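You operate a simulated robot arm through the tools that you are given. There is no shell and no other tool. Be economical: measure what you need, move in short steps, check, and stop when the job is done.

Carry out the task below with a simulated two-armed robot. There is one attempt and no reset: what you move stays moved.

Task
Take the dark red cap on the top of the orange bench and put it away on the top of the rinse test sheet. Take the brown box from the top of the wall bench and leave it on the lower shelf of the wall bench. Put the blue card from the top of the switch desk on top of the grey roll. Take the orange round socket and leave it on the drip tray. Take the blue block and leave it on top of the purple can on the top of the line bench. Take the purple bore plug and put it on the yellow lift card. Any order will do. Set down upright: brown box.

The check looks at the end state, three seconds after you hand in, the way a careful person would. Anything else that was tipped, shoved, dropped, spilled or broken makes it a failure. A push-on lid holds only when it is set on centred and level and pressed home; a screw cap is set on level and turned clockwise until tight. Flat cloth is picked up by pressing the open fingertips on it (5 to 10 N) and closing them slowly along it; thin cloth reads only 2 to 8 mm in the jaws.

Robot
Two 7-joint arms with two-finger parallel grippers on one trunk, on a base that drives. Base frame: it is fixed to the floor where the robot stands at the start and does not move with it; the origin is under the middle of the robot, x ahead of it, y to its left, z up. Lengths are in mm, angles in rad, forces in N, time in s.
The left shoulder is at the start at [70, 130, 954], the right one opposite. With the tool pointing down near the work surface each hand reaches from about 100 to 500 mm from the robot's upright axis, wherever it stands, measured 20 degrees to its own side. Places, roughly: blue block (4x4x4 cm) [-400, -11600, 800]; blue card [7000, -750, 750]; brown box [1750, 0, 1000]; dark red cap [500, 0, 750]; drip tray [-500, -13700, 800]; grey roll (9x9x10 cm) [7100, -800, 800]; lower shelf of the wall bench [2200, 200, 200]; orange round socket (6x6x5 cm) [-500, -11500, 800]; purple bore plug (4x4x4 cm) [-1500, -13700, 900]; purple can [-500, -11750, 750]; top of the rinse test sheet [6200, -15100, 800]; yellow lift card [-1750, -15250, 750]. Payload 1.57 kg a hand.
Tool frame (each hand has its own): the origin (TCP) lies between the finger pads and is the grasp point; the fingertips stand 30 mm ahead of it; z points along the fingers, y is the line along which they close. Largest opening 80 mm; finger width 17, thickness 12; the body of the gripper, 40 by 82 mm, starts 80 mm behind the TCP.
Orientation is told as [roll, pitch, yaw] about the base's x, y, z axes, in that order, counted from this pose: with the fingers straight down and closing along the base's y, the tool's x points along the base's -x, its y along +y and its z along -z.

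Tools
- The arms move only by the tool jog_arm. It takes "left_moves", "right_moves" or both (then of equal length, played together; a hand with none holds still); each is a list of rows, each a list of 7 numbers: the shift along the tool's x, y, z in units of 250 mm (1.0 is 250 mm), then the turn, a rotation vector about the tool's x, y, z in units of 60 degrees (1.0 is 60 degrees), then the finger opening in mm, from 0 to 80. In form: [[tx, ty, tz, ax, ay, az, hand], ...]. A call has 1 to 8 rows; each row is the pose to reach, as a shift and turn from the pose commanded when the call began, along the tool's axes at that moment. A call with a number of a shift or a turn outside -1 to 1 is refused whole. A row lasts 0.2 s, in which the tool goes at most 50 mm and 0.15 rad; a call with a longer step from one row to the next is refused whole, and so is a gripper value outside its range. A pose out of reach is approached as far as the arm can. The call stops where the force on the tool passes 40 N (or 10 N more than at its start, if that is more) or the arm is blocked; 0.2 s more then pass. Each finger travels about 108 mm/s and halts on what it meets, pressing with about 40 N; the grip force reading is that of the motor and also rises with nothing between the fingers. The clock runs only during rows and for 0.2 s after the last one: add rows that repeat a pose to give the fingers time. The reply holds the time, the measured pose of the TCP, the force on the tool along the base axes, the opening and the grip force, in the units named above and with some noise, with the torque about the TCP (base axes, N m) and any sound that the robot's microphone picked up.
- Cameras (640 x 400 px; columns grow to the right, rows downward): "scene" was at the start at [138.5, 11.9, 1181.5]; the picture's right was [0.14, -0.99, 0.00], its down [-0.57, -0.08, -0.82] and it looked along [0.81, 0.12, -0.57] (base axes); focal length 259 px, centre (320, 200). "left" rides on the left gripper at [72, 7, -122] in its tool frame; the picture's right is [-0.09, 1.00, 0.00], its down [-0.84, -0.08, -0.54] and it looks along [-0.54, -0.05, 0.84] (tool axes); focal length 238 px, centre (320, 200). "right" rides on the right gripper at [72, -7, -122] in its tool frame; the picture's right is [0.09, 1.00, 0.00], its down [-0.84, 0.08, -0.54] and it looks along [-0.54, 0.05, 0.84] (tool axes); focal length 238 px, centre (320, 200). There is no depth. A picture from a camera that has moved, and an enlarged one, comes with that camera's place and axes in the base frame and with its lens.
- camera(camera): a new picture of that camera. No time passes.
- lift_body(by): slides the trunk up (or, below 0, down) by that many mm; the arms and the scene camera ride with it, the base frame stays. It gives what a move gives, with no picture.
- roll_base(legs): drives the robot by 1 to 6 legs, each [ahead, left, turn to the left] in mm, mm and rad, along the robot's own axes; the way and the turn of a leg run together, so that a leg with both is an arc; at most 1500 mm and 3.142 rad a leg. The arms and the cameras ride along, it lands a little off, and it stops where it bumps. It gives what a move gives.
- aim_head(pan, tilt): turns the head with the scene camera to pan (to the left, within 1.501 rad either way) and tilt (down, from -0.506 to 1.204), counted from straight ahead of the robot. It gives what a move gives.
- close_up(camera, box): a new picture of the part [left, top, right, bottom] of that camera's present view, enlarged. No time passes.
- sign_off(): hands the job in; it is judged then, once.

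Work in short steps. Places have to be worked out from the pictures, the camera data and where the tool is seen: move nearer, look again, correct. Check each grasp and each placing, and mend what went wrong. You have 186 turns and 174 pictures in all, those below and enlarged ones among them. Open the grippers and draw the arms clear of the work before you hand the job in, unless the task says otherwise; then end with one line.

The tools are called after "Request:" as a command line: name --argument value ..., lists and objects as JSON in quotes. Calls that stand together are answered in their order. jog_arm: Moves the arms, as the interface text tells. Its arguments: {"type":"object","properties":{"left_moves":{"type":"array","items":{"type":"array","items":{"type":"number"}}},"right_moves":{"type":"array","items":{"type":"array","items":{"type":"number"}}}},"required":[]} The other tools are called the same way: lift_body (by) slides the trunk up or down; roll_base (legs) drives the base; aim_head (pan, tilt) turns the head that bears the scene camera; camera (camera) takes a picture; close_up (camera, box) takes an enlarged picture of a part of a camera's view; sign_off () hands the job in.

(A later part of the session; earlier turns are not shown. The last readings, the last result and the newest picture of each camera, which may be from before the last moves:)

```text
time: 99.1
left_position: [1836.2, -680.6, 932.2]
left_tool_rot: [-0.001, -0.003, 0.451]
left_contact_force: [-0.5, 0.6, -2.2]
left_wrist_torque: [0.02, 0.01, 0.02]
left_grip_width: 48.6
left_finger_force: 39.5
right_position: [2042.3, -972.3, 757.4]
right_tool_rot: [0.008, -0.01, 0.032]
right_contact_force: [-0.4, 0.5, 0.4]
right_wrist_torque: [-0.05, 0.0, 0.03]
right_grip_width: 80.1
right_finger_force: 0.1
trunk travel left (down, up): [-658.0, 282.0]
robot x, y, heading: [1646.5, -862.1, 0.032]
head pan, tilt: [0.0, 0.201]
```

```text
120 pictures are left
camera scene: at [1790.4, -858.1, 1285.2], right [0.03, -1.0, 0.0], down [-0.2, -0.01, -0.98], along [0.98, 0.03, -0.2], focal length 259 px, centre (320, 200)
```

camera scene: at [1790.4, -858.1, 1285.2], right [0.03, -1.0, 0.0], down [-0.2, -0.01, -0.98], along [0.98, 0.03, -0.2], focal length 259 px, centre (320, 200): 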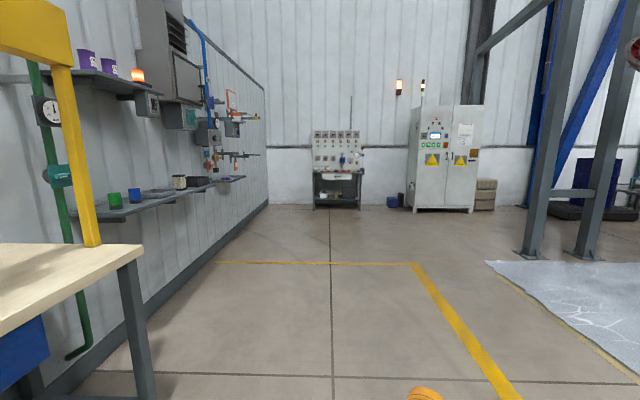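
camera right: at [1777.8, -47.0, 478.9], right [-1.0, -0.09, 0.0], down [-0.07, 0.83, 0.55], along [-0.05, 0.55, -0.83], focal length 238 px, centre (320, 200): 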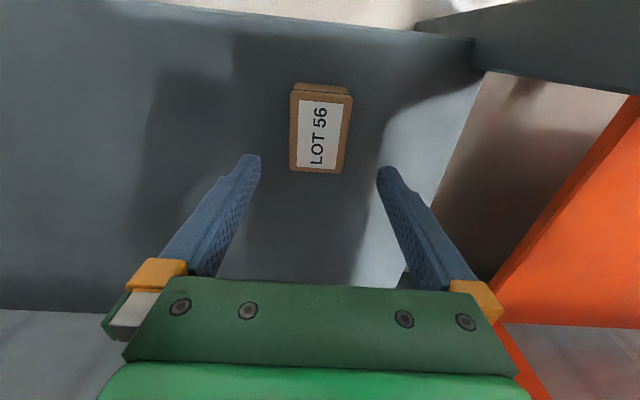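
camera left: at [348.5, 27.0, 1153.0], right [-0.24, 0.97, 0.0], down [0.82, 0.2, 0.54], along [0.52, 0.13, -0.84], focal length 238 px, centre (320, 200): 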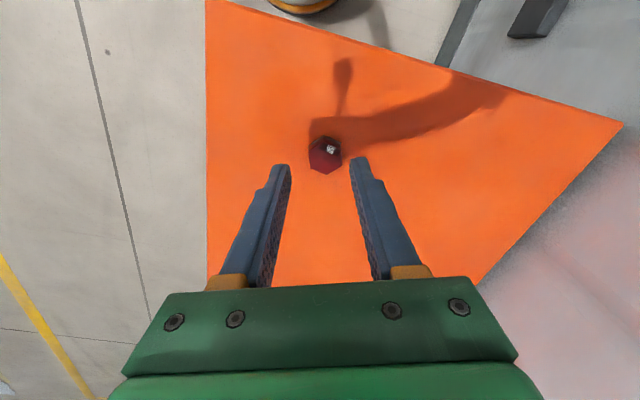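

The pegboard desk straight ahead (x ≈ 7000) should be the switch desk. Drive up to about 1.2 m short of it.

Request:
roll_base --legs '[[0, 0, -0.05], [1500, 0, 0], [1500, 0, 0], [1100, 0, 0]]'

Request:
aim_head --pan 0 --tilt 0.4

Request:
camera --camera "scene"

```text
time: 119.3
left_position: [5962.4, -884.5, 931.1]
left_tool_rot: [-0.003, -0.004, 0.376]
left_contact_force: [-0.1, -0.3, -3.1]
left_wrist_torque: [0.03, -0.01, 0.01]
left_grip_width: 48.7
left_finger_force: 40.0
right_position: [6146.0, -1191.1, 757.7]
right_tool_rot: [0.006, -0.012, -0.046]
right_contact_force: [0.0, 0.0, -0.5]
right_wrist_torque: [0.0, 0.03, -0.02]
right_grip_width: 80.2
right_finger_force: 0.0
trunk travel left (down, up): [-658.0, 282.0]
robot x, y, heading: [5760.0, -1051.2, -0.04]
head pan, tilt: [0.0, 0.201]
```

```text
time: 120.0
left_position: [5962.1, -883.7, 931.1]
left_tool_rot: [-0.002, -0.003, 0.375]
left_contact_force: [0.8, 0.1, -3.1]
left_wrist_torque: [-0.01, -0.02, 0.0]
left_grip_width: 48.7
left_finger_force: 40.3
right_position: [6145.3, -1189.5, 757.4]
right_tool_rot: [0.007, -0.009, -0.045]
right_contact_force: [-0.2, 0.3, 0.0]
right_wrist_torque: [-0.01, 0.01, -0.01]
right_grip_width: 79.9
right_finger_force: 0.0
trunk travel left (down, up): [-658.0, 282.0]
robot x, y, heading: [5758.1, -1052.1, -0.043]
head pan, tilt: [0.0, 0.4]
```

```text
119 pictures are left
camera scene: at [5902.9, -1057.0, 1266.7], right [-0.05, -1.0, 0.0], down [-0.39, 0.02, -0.92], along [0.92, -0.04, -0.39], focal length 259 px, centre (320, 200)
```

scene: 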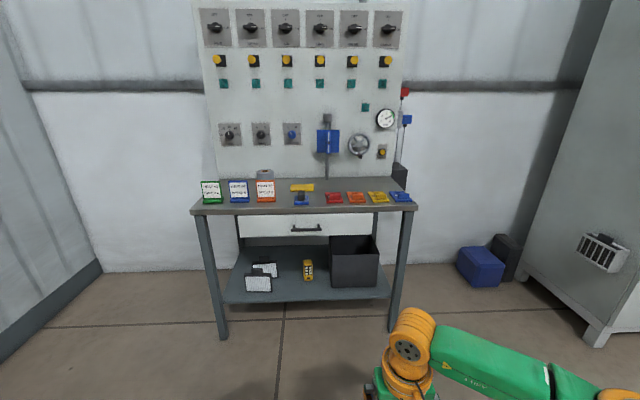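

Zoom on the desk top to identify the blue card and the grey roll.

Request:
close_up --camera "scene" --box '[184, 155, 328, 245]'

Request:
close_up --camera "scene" --box '[280, 155, 424, 245]'

```text
4.44 times, centred on (256, 200) of scene
camera zoom: at [5902.9, -1057.0, 1266.7], right [-0.05, -1.0, 0.0], down [-0.39, 0.02, -0.92], along [0.92, -0.04, -0.39], focal length 1153 px, centre (604, 200)
```

zoom: 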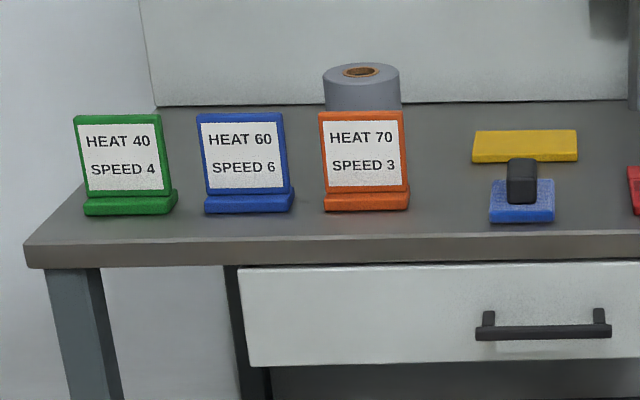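

```text
4.44 times, centred on (352, 200) of scene
camera zoom: at [5902.9, -1057.0, 1266.7], right [-0.05, -1.0, 0.0], down [-0.39, 0.02, -0.92], along [0.92, -0.04, -0.39], focal length 1153 px, centre (178, 200)
```

zoom: 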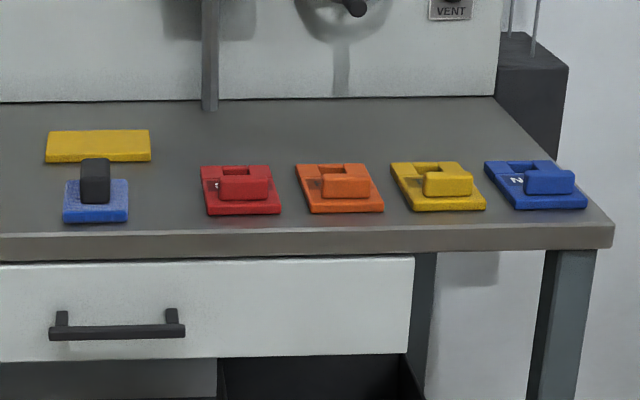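

The blue "HEAT 60" card stand (y ≈ −700) is the card; the grey roll stands behind the orange card. The card's thin direction is along x, so I'll approach diagonally (heading ~0.9). Raise the right hand first, then go.

Request:
lift_body --by 120

Request:
jog_arm --right_moves '[[0.05, 0, -0.18, 0, 0, 0, 80], [0.1, 0, -0.36, 0, 0, 0, 80], [0.15, 0, -0.54, 0, 0, 0, 80], [0.2, 0, -0.64, 0, 0, 0, 80]]'

Request:
roll_base --legs '[[0, 0, 0.943], [580, -600, 0]]'

Request:
aim_head --pan -0.5 --tilt 0.75

Request:
camera --camera "scene"

```text
time: 121.5
left_position: [5962.6, -885.7, 1050.1]
left_tool_rot: [-0.001, -0.002, 0.376]
left_contact_force: [0.4, -0.1, -2.8]
left_wrist_torque: [0.0, 0.0, -0.02]
left_grip_width: 48.9
left_finger_force: 40.4
right_position: [6146.1, -1189.8, 876.9]
right_tool_rot: [0.006, -0.01, -0.045]
right_contact_force: [0.4, 0.1, 0.2]
right_wrist_torque: [0.04, -0.02, 0.0]
right_grip_width: 80.0
right_finger_force: 0.1
trunk travel left (down, up): [-778.0, 162.0]
robot x, y, heading: [5760.3, -1047.0, -0.049]
head pan, tilt: [0.0, 0.4]
```

```text
time: 122.5
left_position: [5961.9, -884.3, 1051.1]
left_tool_rot: [-0.001, -0.004, 0.376]
left_contact_force: [0.1, 0.3, -1.6]
left_wrist_torque: [0.0, 0.02, 0.01]
left_grip_width: 49.1
left_finger_force: 39.9
right_position: [6090.9, -1188.1, 1039.2]
right_tool_rot: [0.007, -0.013, -0.044]
right_contact_force: [0.6, 0.0, 0.4]
right_wrist_torque: [0.0, 0.0, 0.0]
right_grip_width: 80.0
right_finger_force: 0.1
trunk travel left (down, up): [-778.0, 162.0]
robot x, y, heading: [5758.9, -1050.9, -0.045]
head pan, tilt: [0.0, 0.4]
```

```text
time: 129.4
left_position: [6581.5, -715.6, 1050.2]
left_tool_rot: [-0.002, -0.003, 1.298]
left_contact_force: [0.3, -0.6, -3.1]
left_wrist_torque: [0.0, 0.01, 0.02]
left_grip_width: 48.8
left_finger_force: 40.7
right_position: [6903.5, -797.3, 1039.0]
right_tool_rot: [0.005, -0.012, 0.877]
right_contact_force: [0.5, 0.0, -0.1]
right_wrist_torque: [0.02, -0.01, 0.02]
right_grip_width: 80.1
right_finger_force: 0.1
trunk travel left (down, up): [-778.0, 162.0]
robot x, y, heading: [6590.8, -979.5, 0.875]
head pan, tilt: [0.0, 0.4]
```

```text
time: 130.3
left_position: [6581.9, -717.0, 1050.4]
left_tool_rot: [-0.002, -0.004, 1.298]
left_contact_force: [-0.2, 0.2, -3.4]
left_wrist_torque: [0.03, -0.02, -0.01]
left_grip_width: 48.7
left_finger_force: 39.9
right_position: [6903.3, -796.0, 1038.6]
right_tool_rot: [0.008, -0.011, 0.88]
right_contact_force: [0.5, 0.1, 0.5]
right_wrist_torque: [0.01, 0.02, 0.0]
right_grip_width: 80.0
right_finger_force: 0.1
trunk travel left (down, up): [-778.0, 162.0]
robot x, y, heading: [6591.1, -978.6, 0.876]
head pan, tilt: [-0.499, 0.75]
```

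```text
116 pictures are left
camera scene: at [6701.2, -910.3, 1355.7], right [0.37, -0.93, 0.0], down [-0.63, -0.25, -0.73], along [0.68, 0.27, -0.68], focal length 259 px, centre (320, 200)
```

scene: 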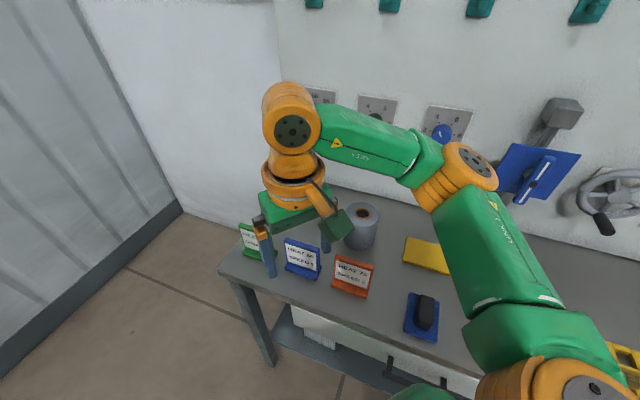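

Zoom on the card and roll, and take the right-hand view for triangulation.

Request:
close_up --camera "scene" --box '[232, 195, 392, 295]'

Request:
camera --camera "right"

```text
4.00 times, centred on (312, 245) of scene
camera zoom: at [6701.2, -910.3, 1355.7], right [0.37, -0.93, 0.0], down [-0.63, -0.25, -0.73], along [0.68, 0.27, -0.68], focal length 1037 px, centre (352, 20)
```

zoom: 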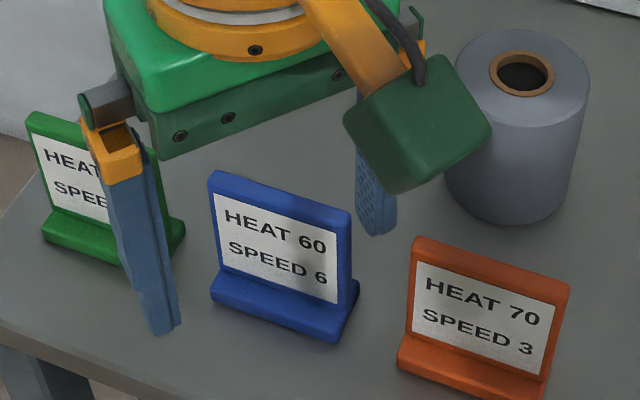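

```text
114 pictures are left
camera right: at [6862.1, -857.1, 1158.7], right [-0.82, 0.56, 0.01], down [0.47, 0.69, 0.55], along [0.31, 0.46, -0.83], focal length 238 px, centre (320, 200)
```

right: 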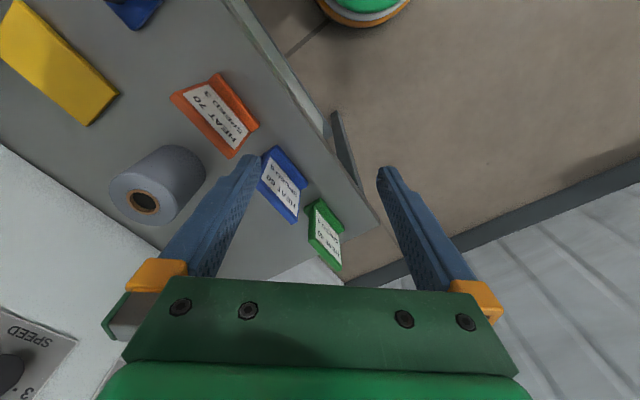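

Rough fix: card near [7035, −727], roll near [7190, −838], desk ≈ 760–790 high. Drive 110 closer and turn the right jaws to close along x.

Request:
roll_base --legs '[[110, -20, 0]]'

Request:
jog_arm --right_moves '[[0, 0, 0, 0, 0, -0.13, 80], [0, 0, 0, 0, 0, -0.26, 80], [0, 0, 0, 0, 0, -0.39, 80], [0, 0, 0, 0, 0, -0.52, 80], [0, 0, 0, 0, 0, -0.66, 80], [0, 0, 0, 0, 0, -0.66, 80]]'

Request:
camera --camera "right"

Request:
camera --camera "scene"

```text
time: 131.5
left_position: [6664.4, -648.5, 1051.1]
left_tool_rot: [-0.004, -0.005, 1.297]
left_contact_force: [0.2, -0.3, -2.4]
left_wrist_torque: [-0.05, 0.03, -0.03]
left_grip_width: 48.6
left_finger_force: 40.6
right_position: [6985.4, -728.9, 1039.8]
right_tool_rot: [0.004, -0.015, 0.88]
right_contact_force: [-0.2, 0.0, -0.7]
right_wrist_torque: [-0.02, 0.0, 0.0]
right_grip_width: 80.1
right_finger_force: 0.1
trunk travel left (down, up): [-778.0, 162.0]
robot x, y, heading: [6673.1, -908.1, 0.873]
head pan, tilt: [-0.499, 0.75]
```

```text
time: 132.9
left_position: [6666.6, -647.2, 1051.1]
left_tool_rot: [-0.003, -0.003, 1.298]
left_contact_force: [0.2, 0.3, -3.0]
left_wrist_torque: [-0.03, -0.03, -0.02]
left_grip_width: 48.9
left_finger_force: 40.1
right_position: [6988.5, -726.0, 1037.5]
right_tool_rot: [-0.001, -0.013, 1.571]
right_contact_force: [-0.7, 0.4, -0.7]
right_wrist_torque: [-0.03, 0.01, -0.01]
right_grip_width: 79.9
right_finger_force: 0.1
trunk travel left (down, up): [-778.0, 162.0]
robot x, y, heading: [6678.9, -909.7, 0.87]
head pan, tilt: [-0.499, 0.75]
```

```text
113 pictures are left
camera right: at [6995.0, -799.5, 1158.8], right [-1.0, -0.09, 0.0], down [-0.08, 0.83, 0.55], along [-0.05, 0.55, -0.83], focal length 238 px, centre (320, 200)
```

right: 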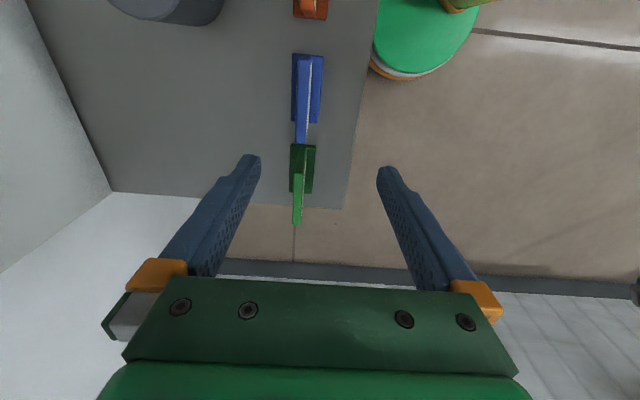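

```text
112 pictures are left
camera scene: at [6785.6, -841.0, 1355.6], right [0.37, -0.93, 0.0], down [-0.63, -0.25, -0.73], along [0.68, 0.27, -0.68], focal length 259 px, centre (320, 200)
```

scene: 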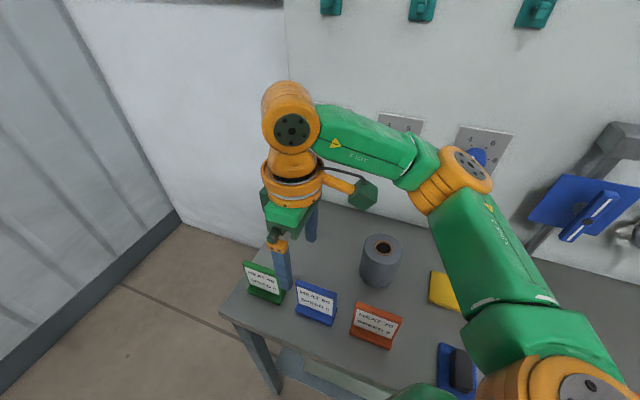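

The panel runs along y as needed. Move over it and come down to tip z ≈ 930 to refine.

Request:
jog_arm --right_moves '[[0.03, -0.05, 0.1, 0, 0, 0, 80], [0.064, -0.096, 0.2, 0, 0, 0, 80], [0.064, -0.096, 0.3, 0, 0, 0, 80], [0.064, -0.096, 0.3, 0, 0, 0, 80]]'

Request:
camera --camera "right"

Request:
close_up --camera "scene" --box '[240, 220, 400, 320]'

```text
time: 133.9
left_position: [6665.8, -646.8, 1051.3]
left_tool_rot: [-0.002, -0.004, 1.295]
left_contact_force: [-0.2, -0.4, -3.3]
left_wrist_torque: [0.02, -0.02, 0.0]
left_grip_width: 48.7
left_finger_force: 40.5
right_position: [7011.8, -741.6, 961.6]
right_tool_rot: [-0.003, -0.012, 1.569]
right_contact_force: [-0.6, -0.4, 0.1]
right_wrist_torque: [-0.01, -0.02, -0.02]
right_grip_width: 79.7
right_finger_force: 0.1
trunk travel left (down, up): [-778.0, 162.0]
robot x, y, heading: [6675.0, -910.0, 0.87]
head pan, tilt: [-0.499, 0.75]
```

```text
111 pictures are left
camera right: at [7017.3, -815.0, 1082.9], right [-1.0, -0.09, 0.0], down [-0.08, 0.83, 0.55], along [-0.05, 0.55, -0.83], focal length 238 px, centre (320, 200)
```

right: 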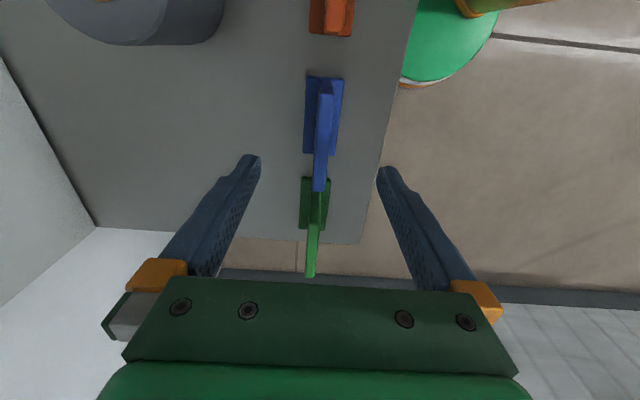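

```text
4.00 times, centred on (320, 270) of scene
camera zoom: at [6785.4, -841.1, 1355.6], right [0.37, -0.93, 0.0], down [-0.63, -0.25, -0.73], along [0.68, 0.27, -0.68], focal length 1037 px, centre (320, -80)
```

zoom: 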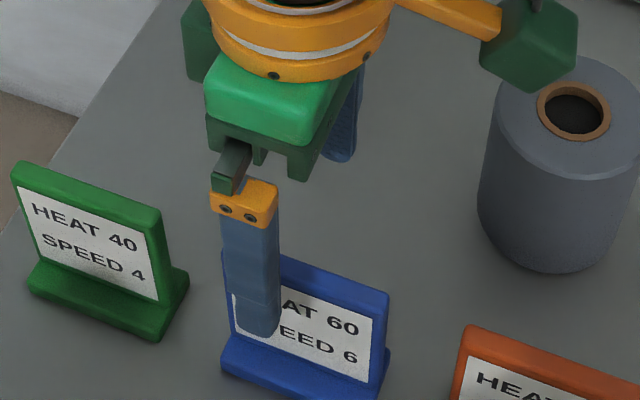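

The card is centred between the jaws in x; centre y ≈ −735. Descend to TCP 895 and look again.

Request:
jog_arm --right_moves '[[-0.02, 0.008, 0.09, 0, 0, 0, 80], [-0.02, 0.008, 0.18, 0, 0, 0, 80], [-0.02, 0.008, 0.26, 0, 0, 0, 80], [-0.02, 0.008, 0.26, 0, 0, 0, 80]]'

Request:
camera --camera "right"

Request:
close_up --camera "scene" --box '[240, 220, 400, 320]'

```text
time: 134.9
left_position: [6666.0, -647.0, 1051.0]
left_tool_rot: [-0.003, -0.004, 1.297]
left_contact_force: [-0.7, -0.6, -2.3]
left_wrist_torque: [-0.01, 0.0, 0.01]
left_grip_width: 49.0
left_finger_force: 39.7
right_position: [7008.9, -735.1, 899.2]
right_tool_rot: [-0.001, -0.012, 1.571]
right_contact_force: [0.0, 0.1, 0.2]
right_wrist_torque: [-0.03, -0.01, 0.0]
right_grip_width: 80.0
right_finger_force: 0.1
trunk travel left (down, up): [-778.0, 162.0]
robot x, y, heading: [6671.4, -910.1, 0.875]
head pan, tilt: [-0.499, 0.75]
```

```text
109 pictures are left
camera right: at [7015.4, -808.0, 1019.8], right [-1.0, -0.09, 0.0], down [-0.08, 0.83, 0.55], along [-0.05, 0.55, -0.83], focal length 238 px, centre (320, 200)
```

right: 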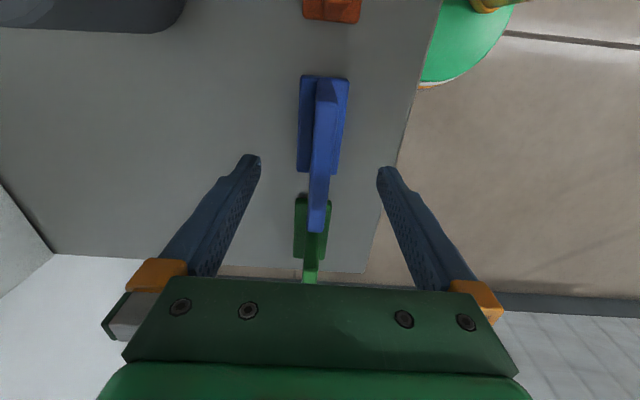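

```text
4.00 times, centred on (320, 270) of scene
camera zoom: at [6785.4, -841.1, 1355.6], right [0.37, -0.93, 0.0], down [-0.63, -0.25, -0.73], along [0.68, 0.27, -0.68], focal length 1037 px, centre (320, -80)
```

zoom: 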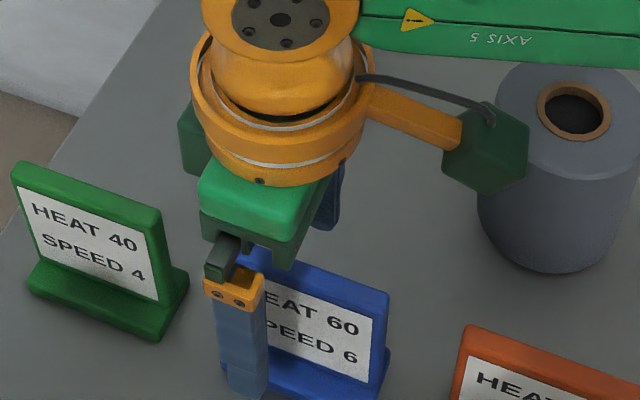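

Re-triangulating gives card top ≈ 905, desk ≈ 812, card centre y ≈ −746. Shift −11 mm in y and close gently on the panel.

Request:
jog_arm --right_moves '[[0.044, 0, 0, 0, 0, 0, 80], [0.044, 0, 0, 0, 0, 0, 60], [0.044, 0, 0, 0, 0, 0, 40], [0.044, 0, 0, 0, 0, 0, 25], [0.044, 0, 0, 0, 0, 0, 12], [0.044, 0, 0, 0, 0, 0, 3], [0.044, 0, 0, 0, 0, 0, 3]]'

Request:
camera --camera "right"

Request:
close_up --camera "scene" --box '[240, 220, 400, 320]'

```text
time: 136.5
left_position: [6666.2, -647.4, 1051.3]
left_tool_rot: [-0.003, -0.004, 1.297]
left_contact_force: [-0.1, 0.3, -2.0]
left_wrist_torque: [0.03, -0.02, 0.04]
left_grip_width: 48.8
left_finger_force: 40.1
right_position: [7009.5, -746.9, 898.1]
right_tool_rot: [-0.003, -0.014, 1.57]
right_contact_force: [0.3, 0.1, -0.1]
right_wrist_torque: [0.0, 0.08, 0.0]
right_grip_width: 11.4
right_finger_force: 28.7
trunk travel left (down, up): [-778.0, 162.0]
robot x, y, heading: [6674.1, -906.9, 0.873]
head pan, tilt: [-0.499, 0.75]
```

```text
107 pictures are left
camera right: at [7016.1, -819.8, 1018.8], right [-1.0, -0.09, 0.0], down [-0.08, 0.83, 0.55], along [-0.05, 0.55, -0.83], focal length 238 px, centre (320, 200)
```

right: 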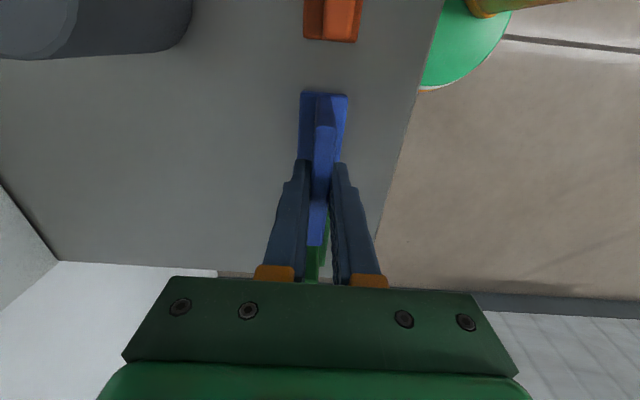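

```text
4.00 times, centred on (320, 270) of scene
camera zoom: at [6785.4, -841.3, 1355.6], right [0.37, -0.93, 0.0], down [-0.63, -0.25, -0.73], along [0.68, 0.27, -0.68], focal length 1037 px, centre (320, -80)
```

zoom: 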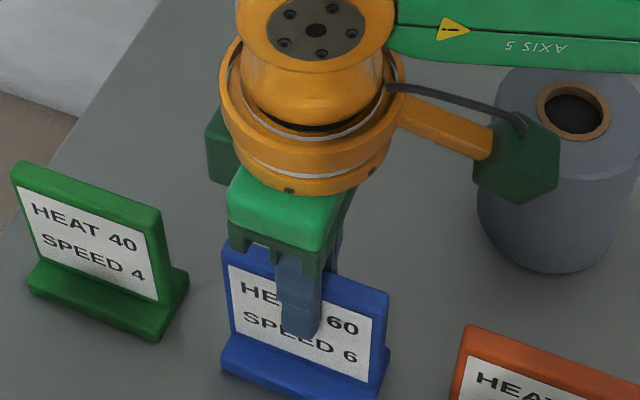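

Gripped (11.4 mm panel). Roll centre works out consistently at [7142, −843], top ≈ 910. Lift the card 125 mm, check, then sidestep right.

Request:
jog_arm --right_moves '[[0, 0, -0.03, 0, 0, 0, 3], [0, 0, -0.1, 0, 0, 0, 3], [0, 0, -0.2, 0, 0, 0, 3], [0, 0, -0.3, 0, 0, 0, 3], [0, 0, -0.4, 0, 0, 0, 3], [0, 0, -0.5, 0, 0, 0, 3]]'

Request:
roll_base --legs '[[5, -125, 0]]'

Request:
camera --camera "scene"

Request:
camera --camera "right"

```text
time: 137.9
left_position: [6665.7, -647.7, 1050.4]
left_tool_rot: [0.0, -0.005, 1.297]
left_contact_force: [0.6, 0.7, -1.8]
left_wrist_torque: [-0.01, 0.02, 0.03]
left_grip_width: 48.8
left_finger_force: 40.1
right_position: [7009.6, -750.1, 1022.9]
right_tool_rot: [-0.002, -0.012, 1.568]
right_contact_force: [-0.5, -0.5, 0.1]
right_wrist_torque: [0.02, -0.01, 0.01]
right_grip_width: 11.2
right_finger_force: 29.4
trunk travel left (down, up): [-778.0, 162.0]
robot x, y, heading: [6672.7, -909.8, 0.872]
head pan, tilt: [-0.499, 0.75]
```

```text
time: 139.2
left_position: [6763.4, -721.6, 1050.5]
left_tool_rot: [-0.003, -0.002, 1.299]
left_contact_force: [-0.1, 0.4, -2.9]
left_wrist_torque: [-0.04, 0.02, 0.02]
left_grip_width: 48.6
left_finger_force: 39.8
right_position: [7107.5, -826.2, 1022.7]
right_tool_rot: [-0.003, -0.01, 1.569]
right_contact_force: [-0.7, 0.2, -1.4]
right_wrist_torque: [0.0, 0.01, 0.0]
right_grip_width: 11.5
right_finger_force: 28.5
trunk travel left (down, up): [-778.0, 162.0]
robot x, y, heading: [6772.2, -987.4, 0.876]
head pan, tilt: [-0.499, 0.75]
```

```text
105 pictures are left
camera scene: at [6882.3, -915.3, 1355.7], right [0.37, -0.93, 0.0], down [-0.63, -0.25, -0.73], along [0.68, 0.27, -0.68], focal length 259 px, centre (320, 200)
```

scene: 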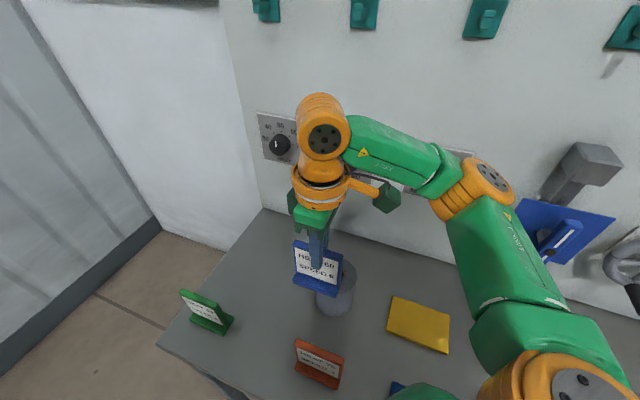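

```text
104 pictures are left
camera right: at [7113.7, -897.9, 1144.0], right [-1.0, -0.09, -0.01], down [-0.08, 0.83, 0.55], along [-0.05, 0.55, -0.83], focal length 238 px, centre (320, 200)
```

right: 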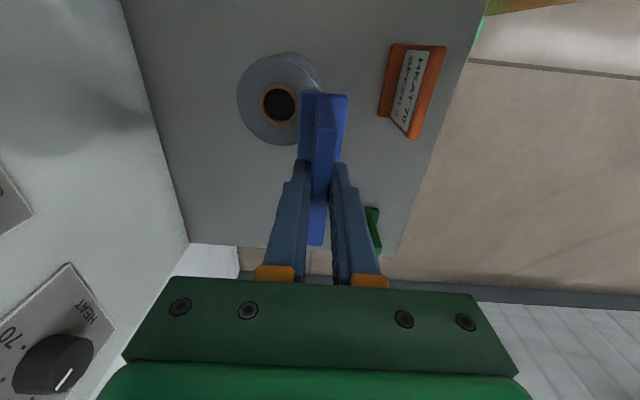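

Roll hole confirms [7146, −846]. Shift +37 x, −20 y, then look.

Request:
jog_arm --right_moves '[[0.04, -0.074, 0, 0, 0, 0, 3], [0.08, -0.148, 0, 0, 0, 0, 3], [0.08, -0.148, 0, 0, 0, 0, 3]]'

Request:
camera --camera "right"

Request:
close_up --camera "scene" --box '[250, 210, 410, 310]'

```text
time: 140.0
left_position: [6765.4, -722.8, 1051.2]
left_tool_rot: [-0.001, -0.005, 1.297]
left_contact_force: [0.2, 0.3, -1.7]
left_wrist_torque: [-0.01, 0.03, -0.03]
left_grip_width: 48.8
left_finger_force: 39.8
right_position: [7146.6, -845.6, 1021.4]
right_tool_rot: [-0.001, -0.015, 1.57]
right_contact_force: [0.2, 0.2, -1.5]
right_wrist_torque: [0.03, 0.02, -0.03]
right_grip_width: 11.2
right_finger_force: 28.8
trunk travel left (down, up): [-778.0, 162.0]
robot x, y, heading: [6774.1, -986.7, 0.877]
head pan, tilt: [-0.499, 0.75]
```

```text
103 pictures are left
camera right: at [7153.4, -919.3, 1142.6], right [-1.0, -0.09, 0.0], down [-0.08, 0.83, 0.55], along [-0.05, 0.55, -0.83], focal length 238 px, centre (320, 200)
```

right: 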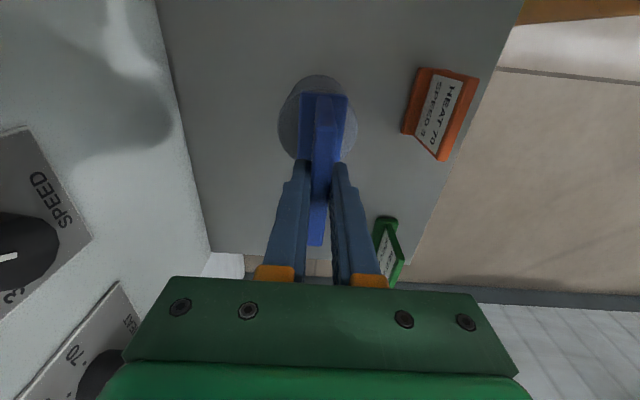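

```text
4.00 times, centred on (330, 260) of scene
camera zoom: at [6885.0, -917.2, 1355.6], right [0.37, -0.93, 0.0], down [-0.63, -0.25, -0.73], along [0.68, 0.27, -0.68], focal length 1037 px, centre (280, -40)
```

zoom: 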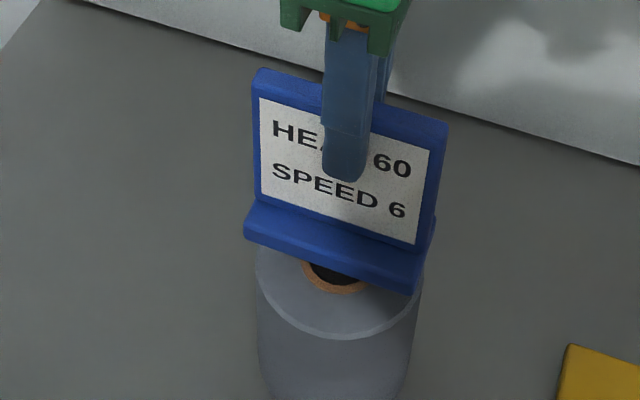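

Card base is centred over the roll. Lower slowly to expected contact (TCP ≈ 998).

Request:
jog_arm --right_moves '[[-0.002, -0.008, 0.03, 0, 0, 0, 3], [-0.002, -0.008, 0.06, 0, 0, 0, 3], [-0.002, -0.008, 0.074, 0, 0, 0, 3], [-0.002, -0.008, 0.082, 0, 0, 0, 3], [-0.002, -0.008, 0.09, 0, 0, 0, 3]]'

Request:
close_up --camera "scene" --box '[250, 210, 410, 310]'

```text
time: 141.2
left_position: [6765.0, -723.2, 1050.3]
left_tool_rot: [-0.003, -0.004, 1.299]
left_contact_force: [-0.1, 0.4, -2.5]
left_wrist_torque: [-0.03, -0.02, -0.02]
left_grip_width: 49.1
left_finger_force: 39.6
right_position: [7148.9, -846.6, 999.4]
right_tool_rot: [-0.002, -0.015, 1.568]
right_contact_force: [0.6, -0.2, -1.7]
right_wrist_torque: [0.0, 0.05, 0.03]
right_grip_width: 11.3
right_finger_force: 28.4
trunk travel left (down, up): [-778.0, 162.0]
robot x, y, heading: [6770.5, -986.7, 0.878]
head pan, tilt: [-0.499, 0.75]
```

```text
4.00 times, centred on (330, 260) of scene
camera zoom: at [6884.9, -917.2, 1355.6], right [0.37, -0.93, 0.0], down [-0.63, -0.25, -0.73], along [0.68, 0.27, -0.68], focal length 1037 px, centre (280, -40)
```

zoom: 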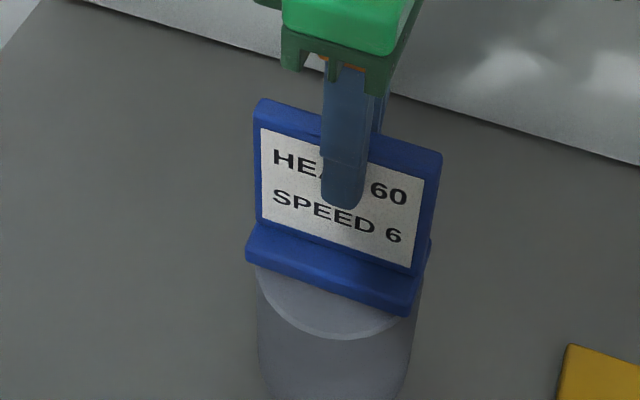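

Not yet in contact; the card looks ~6 mm too far back. Shift −6 mm in x and keep lowering in small steps.

Request:
jog_arm --right_moves '[[0, 0.024, 0, 0, 0, 0, 3], [0, 0.024, 0.008, 0, 0, 0, 3], [0, 0.024, 0.016, 0, 0, 0, 3], [0, 0.024, 0.024, 0, 0, 0, 3], [0, 0.024, 0.032, 0, 0, 0, 3], [0, 0.024, 0.04, 0, 0, 0, 3], [0, 0.024, 0.048, 0, 0, 0, 3]]'

Request:
close_up --camera "scene" --box '[250, 210, 410, 310]'

```text
time: 142.3
left_position: [6761.5, -725.5, 1051.7]
left_tool_rot: [-0.005, -0.005, 1.297]
left_contact_force: [-0.2, 0.2, -2.4]
left_wrist_torque: [-0.02, 0.03, -0.01]
left_grip_width: 48.9
left_finger_force: 39.9
right_position: [7138.9, -847.4, 997.0]
right_tool_rot: [-0.01, -0.023, 1.568]
right_contact_force: [0.2, -1.1, 22.6]
right_wrist_torque: [-0.88, 0.13, 0.05]
right_grip_width: 11.4
right_finger_force: 28.6
trunk travel left (down, up): [-778.0, 162.0]
robot x, y, heading: [6772.9, -987.2, 0.873]
head pan, tilt: [-0.499, 0.75]
stopped in row 5 (right hand): the force on the tool passed its limit at 42 N (the readings are from after the stop); the commanded pose is now the measured one
```

```text
4.00 times, centred on (330, 260) of scene
camera zoom: at [6880.4, -919.4, 1356.1], right [0.37, -0.93, 0.0], down [-0.63, -0.25, -0.73], along [0.68, 0.27, -0.68], focal length 1037 px, centre (280, -40)
```

zoom: 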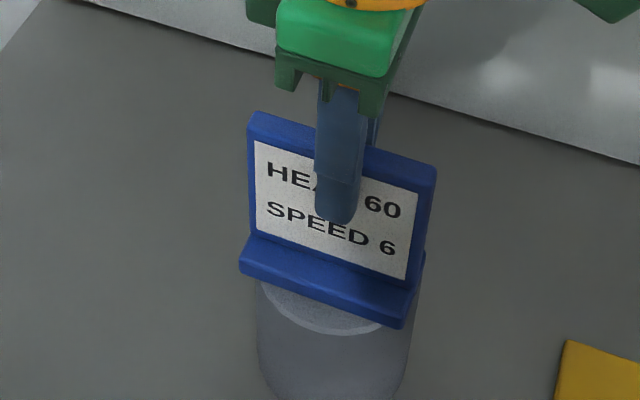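

Contact on the roll. Ease off slightly and open slowly so the card settles.

Request:
jog_arm --right_moves '[[0, 0, -0.003, 0, 0, 0, 9], [0, 0, -0.003, 0, 0, 0, 14], [0, 0, -0.003, 0, 0, 0, 20], [0, 0, -0.003, 0, 0, 0, 36], [0, 0, -0.003, 0, 0, 0, 60], [0, 0, -0.003, 0, 0, 0, 80], [0, 0, -0.003, 0, 0, 0, 80]]'

Request:
camera --camera "right"

Request:
close_up --camera "scene" --box '[250, 210, 410, 310]'

```text
time: 143.9
left_position: [6765.1, -723.3, 1050.1]
left_tool_rot: [0.0, -0.005, 1.299]
left_contact_force: [0.2, 0.4, -3.2]
left_wrist_torque: [-0.01, 0.0, 0.02]
left_grip_width: 48.5
left_finger_force: 40.2
right_position: [7142.6, -844.5, 995.9]
right_tool_rot: [-0.004, -0.018, 1.569]
right_contact_force: [1.0, -1.2, -0.4]
right_wrist_torque: [-0.01, 0.01, -0.02]
right_grip_width: 79.9
right_finger_force: 0.1
trunk travel left (down, up): [-778.0, 162.0]
robot x, y, heading: [6773.3, -983.2, 0.875]
head pan, tilt: [-0.499, 0.75]
```

```text
99 pictures are left
camera right: at [7148.7, -919.5, 1115.3], right [-1.0, -0.09, -0.01], down [-0.08, 0.83, 0.56], along [-0.04, 0.55, -0.83], focal length 238 px, centre (320, 200)
```

right: 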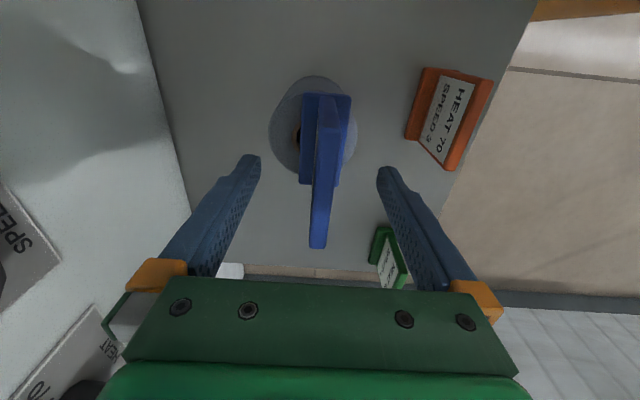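

```text
4.00 times, centred on (330, 260) of scene
camera zoom: at [6884.5, -917.3, 1355.6], right [0.37, -0.93, 0.0], down [-0.63, -0.25, -0.73], along [0.68, 0.27, -0.68], focal length 1037 px, centre (280, -40)
```

zoom: 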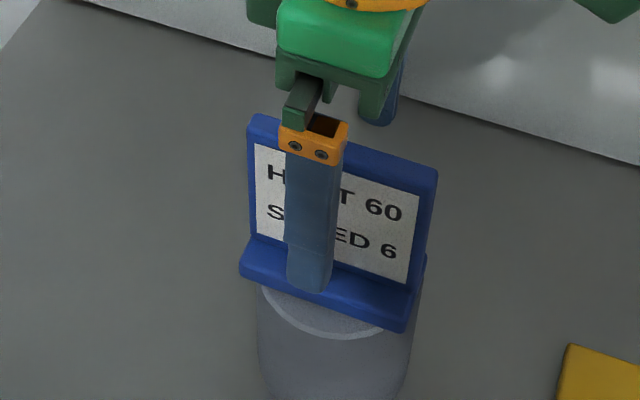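

The card stands on the roll. Raise the hand clear, back off, and look toward the far area.

Request:
jog_arm --right_moves '[[0, 0, -0.1, 0, 0, 0, 80], [0, 0, -0.28, 0, 0, 0, 80], [0, 0, -0.46, 0, 0, 0, 80], [0, 0, -0.6, 0, 0, 0, 80]]'

Request:
close_up --camera "scene" --box '[250, 210, 410, 310]'

Request:
roll_base --legs '[[-500, 0, 0], [0, 0, -3.0]]'

Request:
aim_head --pan 0 --tilt 0.15

Request:
camera --camera "scene"

```text
time: 144.9
left_position: [6764.1, -723.0, 1050.6]
left_tool_rot: [0.0, -0.003, 1.299]
left_contact_force: [-0.2, -0.5, -2.4]
left_wrist_torque: [0.0, -0.02, 0.0]
left_grip_width: 48.6
left_finger_force: 40.2
right_position: [7140.1, -846.5, 1145.9]
right_tool_rot: [-0.005, -0.017, 1.568]
right_contact_force: [-0.1, 0.2, 0.5]
right_wrist_torque: [0.02, -0.02, 0.02]
right_grip_width: 79.9
right_finger_force: 0.1
trunk travel left (down, up): [-778.0, 162.0]
robot x, y, heading: [6774.3, -989.6, 0.875]
head pan, tilt: [-0.499, 0.75]
```

```text
4.00 times, centred on (330, 260) of scene
camera zoom: at [6883.5, -917.4, 1355.7], right [0.37, -0.93, 0.0], down [-0.63, -0.25, -0.73], along [0.68, 0.27, -0.68], focal length 1037 px, centre (280, -40)
```

zoom: 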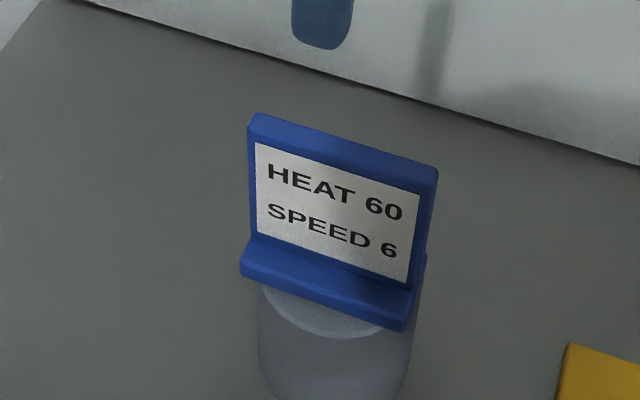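

```text
time: 155.0
left_position: [6481.8, -1625.1, 1050.9]
left_tool_rot: [-0.002, -0.004, -1.779]
left_contact_force: [0.5, -0.1, -2.7]
left_wrist_torque: [-0.04, 0.02, -0.02]
left_grip_width: 48.7
left_finger_force: 40.5
right_position: [6097.4, -1526.1, 1145.7]
right_tool_rot: [-0.006, -0.017, -1.512]
right_contact_force: [0.3, 0.7, 0.1]
right_wrist_torque: [0.0, -0.04, -0.02]
right_grip_width: 80.3
right_finger_force: 0.0
trunk travel left (down, up): [-778.0, 162.0]
robot x, y, heading: [6455.8, -1364.6, -2.202]
head pan, tilt: [-0.499, 0.75]
```

```text
time: 156.0
left_position: [6481.9, -1624.4, 1051.3]
left_tool_rot: [-0.001, -0.002, -1.777]
left_contact_force: [0.5, -0.3, -2.9]
left_wrist_torque: [0.01, 0.03, 0.03]
left_grip_width: 48.8
left_finger_force: 40.0
right_position: [6097.3, -1525.6, 1144.4]
right_tool_rot: [-0.005, -0.017, -1.512]
right_contact_force: [0.3, 0.0, 0.0]
right_wrist_torque: [0.03, -0.02, -0.04]
right_grip_width: 79.8
right_finger_force: 0.0
trunk travel left (down, up): [-778.0, 162.0]
robot x, y, heading: [6454.0, -1362.7, -2.2]
head pan, tilt: [0.0, 0.15]
```

```text
96 pictures are left
camera scene: at [6372.1, -1479.6, 1409.9], right [-0.81, 0.59, 0.0], down [0.09, 0.12, -0.99], along [-0.58, -0.8, -0.15], focal length 259 px, centre (320, 200)
```

scene: 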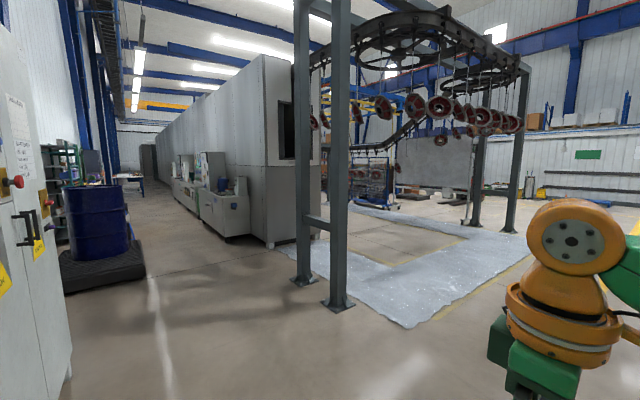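

Two routes: corridor on the left goes straight toward the rinse test sheet (x ≈ 6200). Zoom down the corridor to see whether it is passable and what is at the far end.

Request:
close_up --camera "scene" --box '[60, 120, 252, 240]'

Request:
close_up --camera "scene" --box '[300, 120, 620, 320]'

```text
3.33 times, centred on (156, 180) of scene
camera zoom: at [6372.1, -1479.6, 1409.9], right [-0.81, 0.59, 0.0], down [0.09, 0.12, -0.99], along [-0.58, -0.8, -0.15], focal length 864 px, centre (867, 267)
```

zoom: 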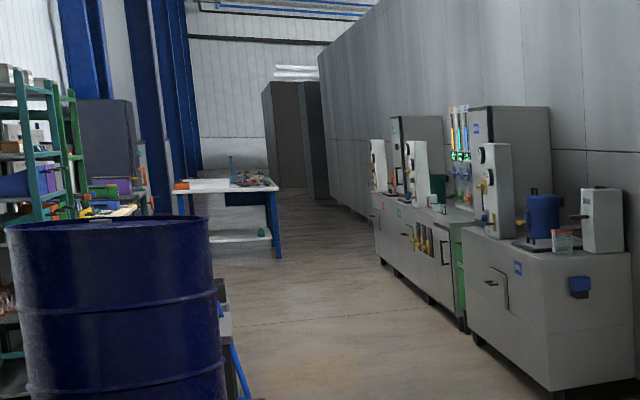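

```text
2.00 times, centred on (460, 220) of scene
camera zoom: at [6372.1, -1479.6, 1409.9], right [-0.81, 0.59, 0.0], down [0.09, 0.12, -0.99], along [-0.58, -0.8, -0.15], focal length 519 px, centre (40, 160)
```

zoom: 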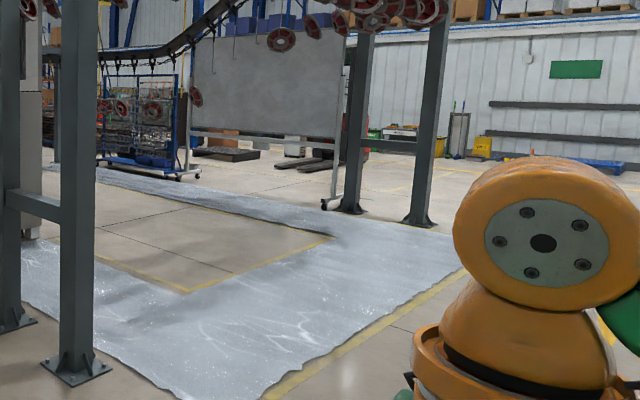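

Corridor at x ≈ 5750 is clear (pallet edge at x ≈ 6340, machines at x ≈ 5200), leading to the blue-legged table near y ≈ −13700…−15500. Deliver the cap first: drive down part of the corridor.

Request:
roll_base --legs '[[0, 0, 0.631], [0, -690, 0], [1500, 0, 0], [1500, 0, 0], [1500, 0, 0], [1300, 0, 0]]'

Request:
camera --camera "scene"

```text
time: 188.5
left_position: [5975.7, -7299.5, 1050.1]
left_tool_rot: [-0.002, -0.004, -1.114]
left_contact_force: [-0.2, 0.0, -3.2]
left_wrist_torque: [0.02, 0.0, 0.01]
left_grip_width: 48.8
left_finger_force: 40.4
right_position: [5612.0, -7457.4, 1145.4]
right_tool_rot: [-0.006, -0.02, -0.848]
right_contact_force: [-0.2, -0.9, -0.3]
right_wrist_torque: [0.01, -0.03, -0.01]
right_grip_width: 80.1
right_finger_force: 0.2
trunk travel left (down, up): [-778.0, 162.0]
robot x, y, heading: [5794.0, -7109.3, -1.537]
head pan, tilt: [0.0, 0.15]
```

```text
93 pictures are left
camera scene: at [5800.5, -7253.6, 1410.0], right [-1.0, -0.03, 0.0], down [-0.01, 0.15, -0.99], along [0.03, -0.99, -0.15], focal length 259 px, centre (320, 200)
```

scene: 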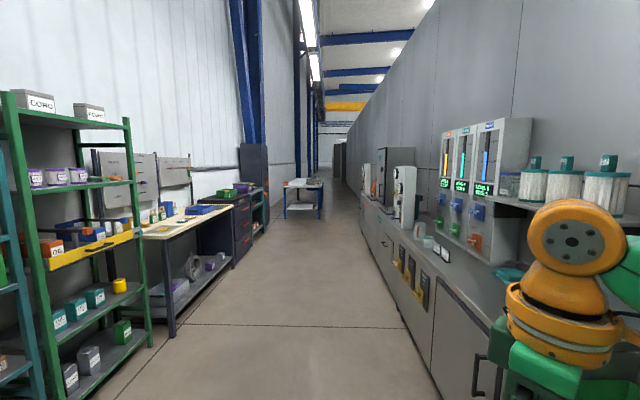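

Clear all the way to the table (x ≈ 5990–6810). Advance to just before it, keeping to the right.

Request:
roll_base --legs '[[0, -60, -0.034], [1500, 0, 0], [1500, 0, 0], [1500, 0, 0], [1000, 0, 0]]'

Request:
aim_head --pan 0.15 --tilt 0.35

Request:
camera --camera "scene"

```text
time: 215.1
left_position: [6109.6, -12741.4, 1050.8]
left_tool_rot: [-0.001, -0.003, -1.094]
left_contact_force: [0.0, 0.9, -3.3]
left_wrist_torque: [-0.02, -0.02, -0.04]
left_grip_width: 48.9
left_finger_force: 40.0
right_position: [5748.5, -12908.0, 1144.9]
right_tool_rot: [-0.006, -0.019, -0.829]
right_contact_force: [-0.3, -0.2, 0.1]
right_wrist_torque: [0.0, 0.01, 0.0]
right_grip_width: 79.9
right_finger_force: 0.0
trunk travel left (down, up): [-778.0, 162.0]
robot x, y, heading: [5922.7, -12560.8, -1.514]
head pan, tilt: [0.0, 0.15]
```

```text
time: 215.8
left_position: [6109.6, -12742.6, 1049.9]
left_tool_rot: [-0.002, -0.003, -1.093]
left_contact_force: [-0.6, -0.9, -2.7]
left_wrist_torque: [0.02, -0.03, -0.02]
left_grip_width: 48.8
left_finger_force: 39.9
right_position: [5747.8, -12910.3, 1144.6]
right_tool_rot: [-0.005, -0.017, -0.827]
right_contact_force: [0.2, 0.6, 0.0]
right_wrist_torque: [0.02, 0.01, -0.03]
right_grip_width: 80.1
right_finger_force: 0.0
trunk travel left (down, up): [-778.0, 162.0]
robot x, y, heading: [5921.2, -12556.1, -1.521]
head pan, tilt: [0.15, 0.351]
```

```text
92 pictures are left
camera scene: at [5946.9, -12699.7, 1391.3], right [-0.98, -0.2, 0.0], down [-0.07, 0.34, -0.94], along [0.19, -0.92, -0.34], focal length 259 px, centre (320, 200)
```

scene: 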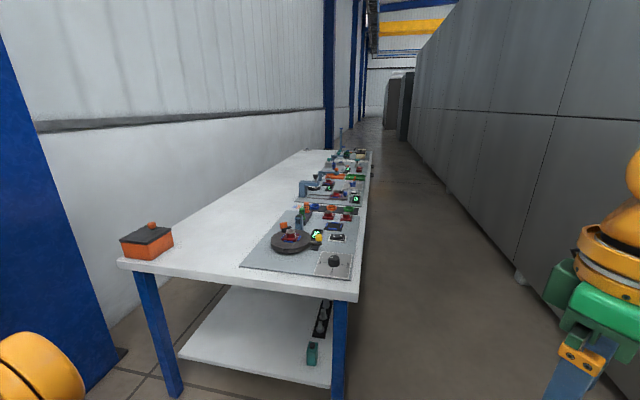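

Zoom in on the sheets on this table.

Request:
close_up --camera "scene" --box '[232, 140, 392, 240]'

Request:
close_up --camera "scene" --box '[232, 190, 376, 280]'

```text
4.00 times, centred on (312, 190) of scene
camera zoom: at [5946.9, -12699.7, 1391.3], right [-0.98, -0.2, 0.0], down [-0.07, 0.34, -0.94], along [0.19, -0.92, -0.34], focal length 1037 px, centre (352, 240)
```

zoom: 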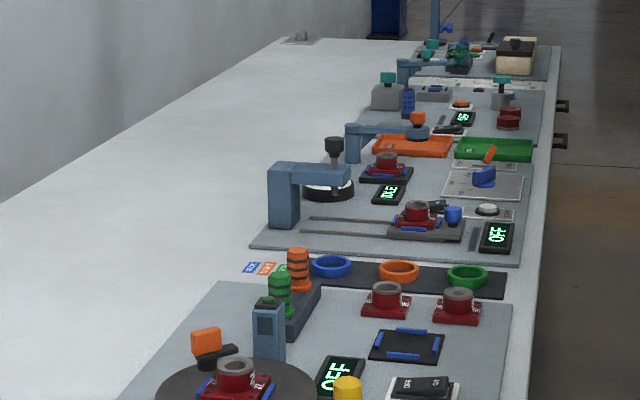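

```text
4.44 times, centred on (304, 235) of scene
camera zoom: at [5946.9, -12699.7, 1391.3], right [-0.98, -0.2, 0.0], down [-0.07, 0.34, -0.94], along [0.19, -0.92, -0.34], focal length 1153 px, centre (391, 44)
```

zoom: 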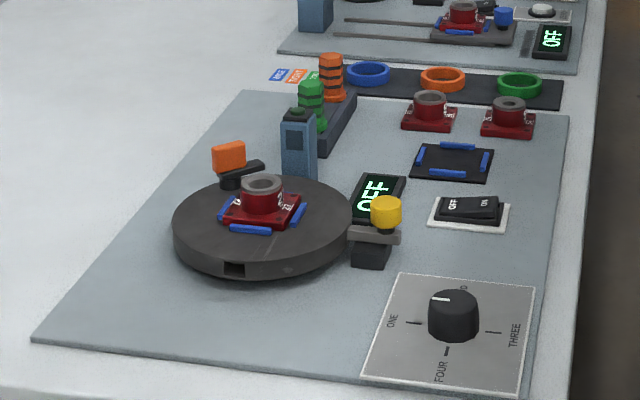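

Sheet 3, with the teal valves at y ≈ −15150, matches "rinse test sheet". Move into the wide aisle beside it and turn to face it.

Request:
roll_base --legs '[[0, -420, -0.05], [1450, 0, 0], [1130, 0, 0], [0, 0, 1.571]]'

Request:
aim_head --pan 0 --tilt 0.55

Request:
camera --camera "scene"

```text
time: 234.4
left_position: [5765.3, -14966.8, 1051.3]
left_tool_rot: [-0.002, -0.004, 0.459]
left_contact_force: [0.2, -0.6, -2.0]
left_wrist_torque: [0.01, 0.02, -0.02]
left_grip_width: 48.6
left_finger_force: 39.6
right_position: [5925.5, -15330.2, 1146.0]
right_tool_rot: [-0.003, -0.018, 0.726]
right_contact_force: [-0.2, -0.4, 1.0]
right_wrist_torque: [0.02, -0.01, 0.0]
right_grip_width: 80.0
right_finger_force: 0.0
trunk travel left (down, up): [-778.0, 162.0]
robot x, y, heading: [5576.5, -15152.3, 0.041]
head pan, tilt: [0.15, 0.351]
```

```text
time: 235.1
left_position: [5765.2, -14966.5, 1050.2]
left_tool_rot: [-0.001, -0.003, 0.459]
left_contact_force: [0.3, 0.3, -3.0]
left_wrist_torque: [-0.01, 0.0, -0.01]
left_grip_width: 48.7
left_finger_force: 40.3
right_position: [5925.9, -15330.4, 1144.9]
right_tool_rot: [-0.006, -0.016, 0.726]
right_contact_force: [0.5, -0.3, 0.6]
right_wrist_torque: [0.0, 0.02, 0.02]
right_grip_width: 79.9
right_finger_force: 0.0
trunk travel left (down, up): [-778.0, 162.0]
robot x, y, heading: [5577.1, -15152.6, 0.038]
head pan, tilt: [0.0, 0.55]
```

```text
89 pictures are left
camera scene: at [5717.3, -15144.8, 1373.0], right [0.04, -1.0, 0.0], down [-0.52, -0.02, -0.85], along [0.85, 0.03, -0.52], focal length 259 px, centre (320, 200)
```

scene: 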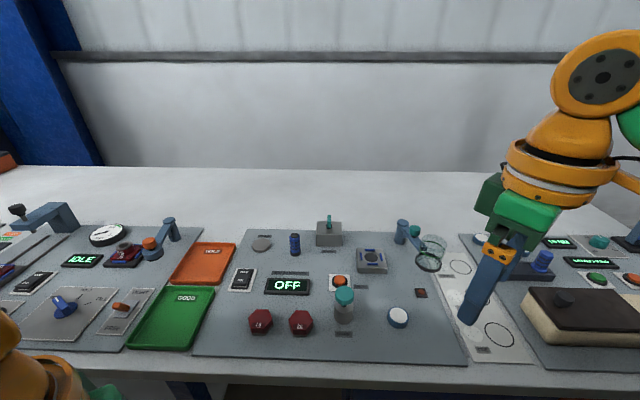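

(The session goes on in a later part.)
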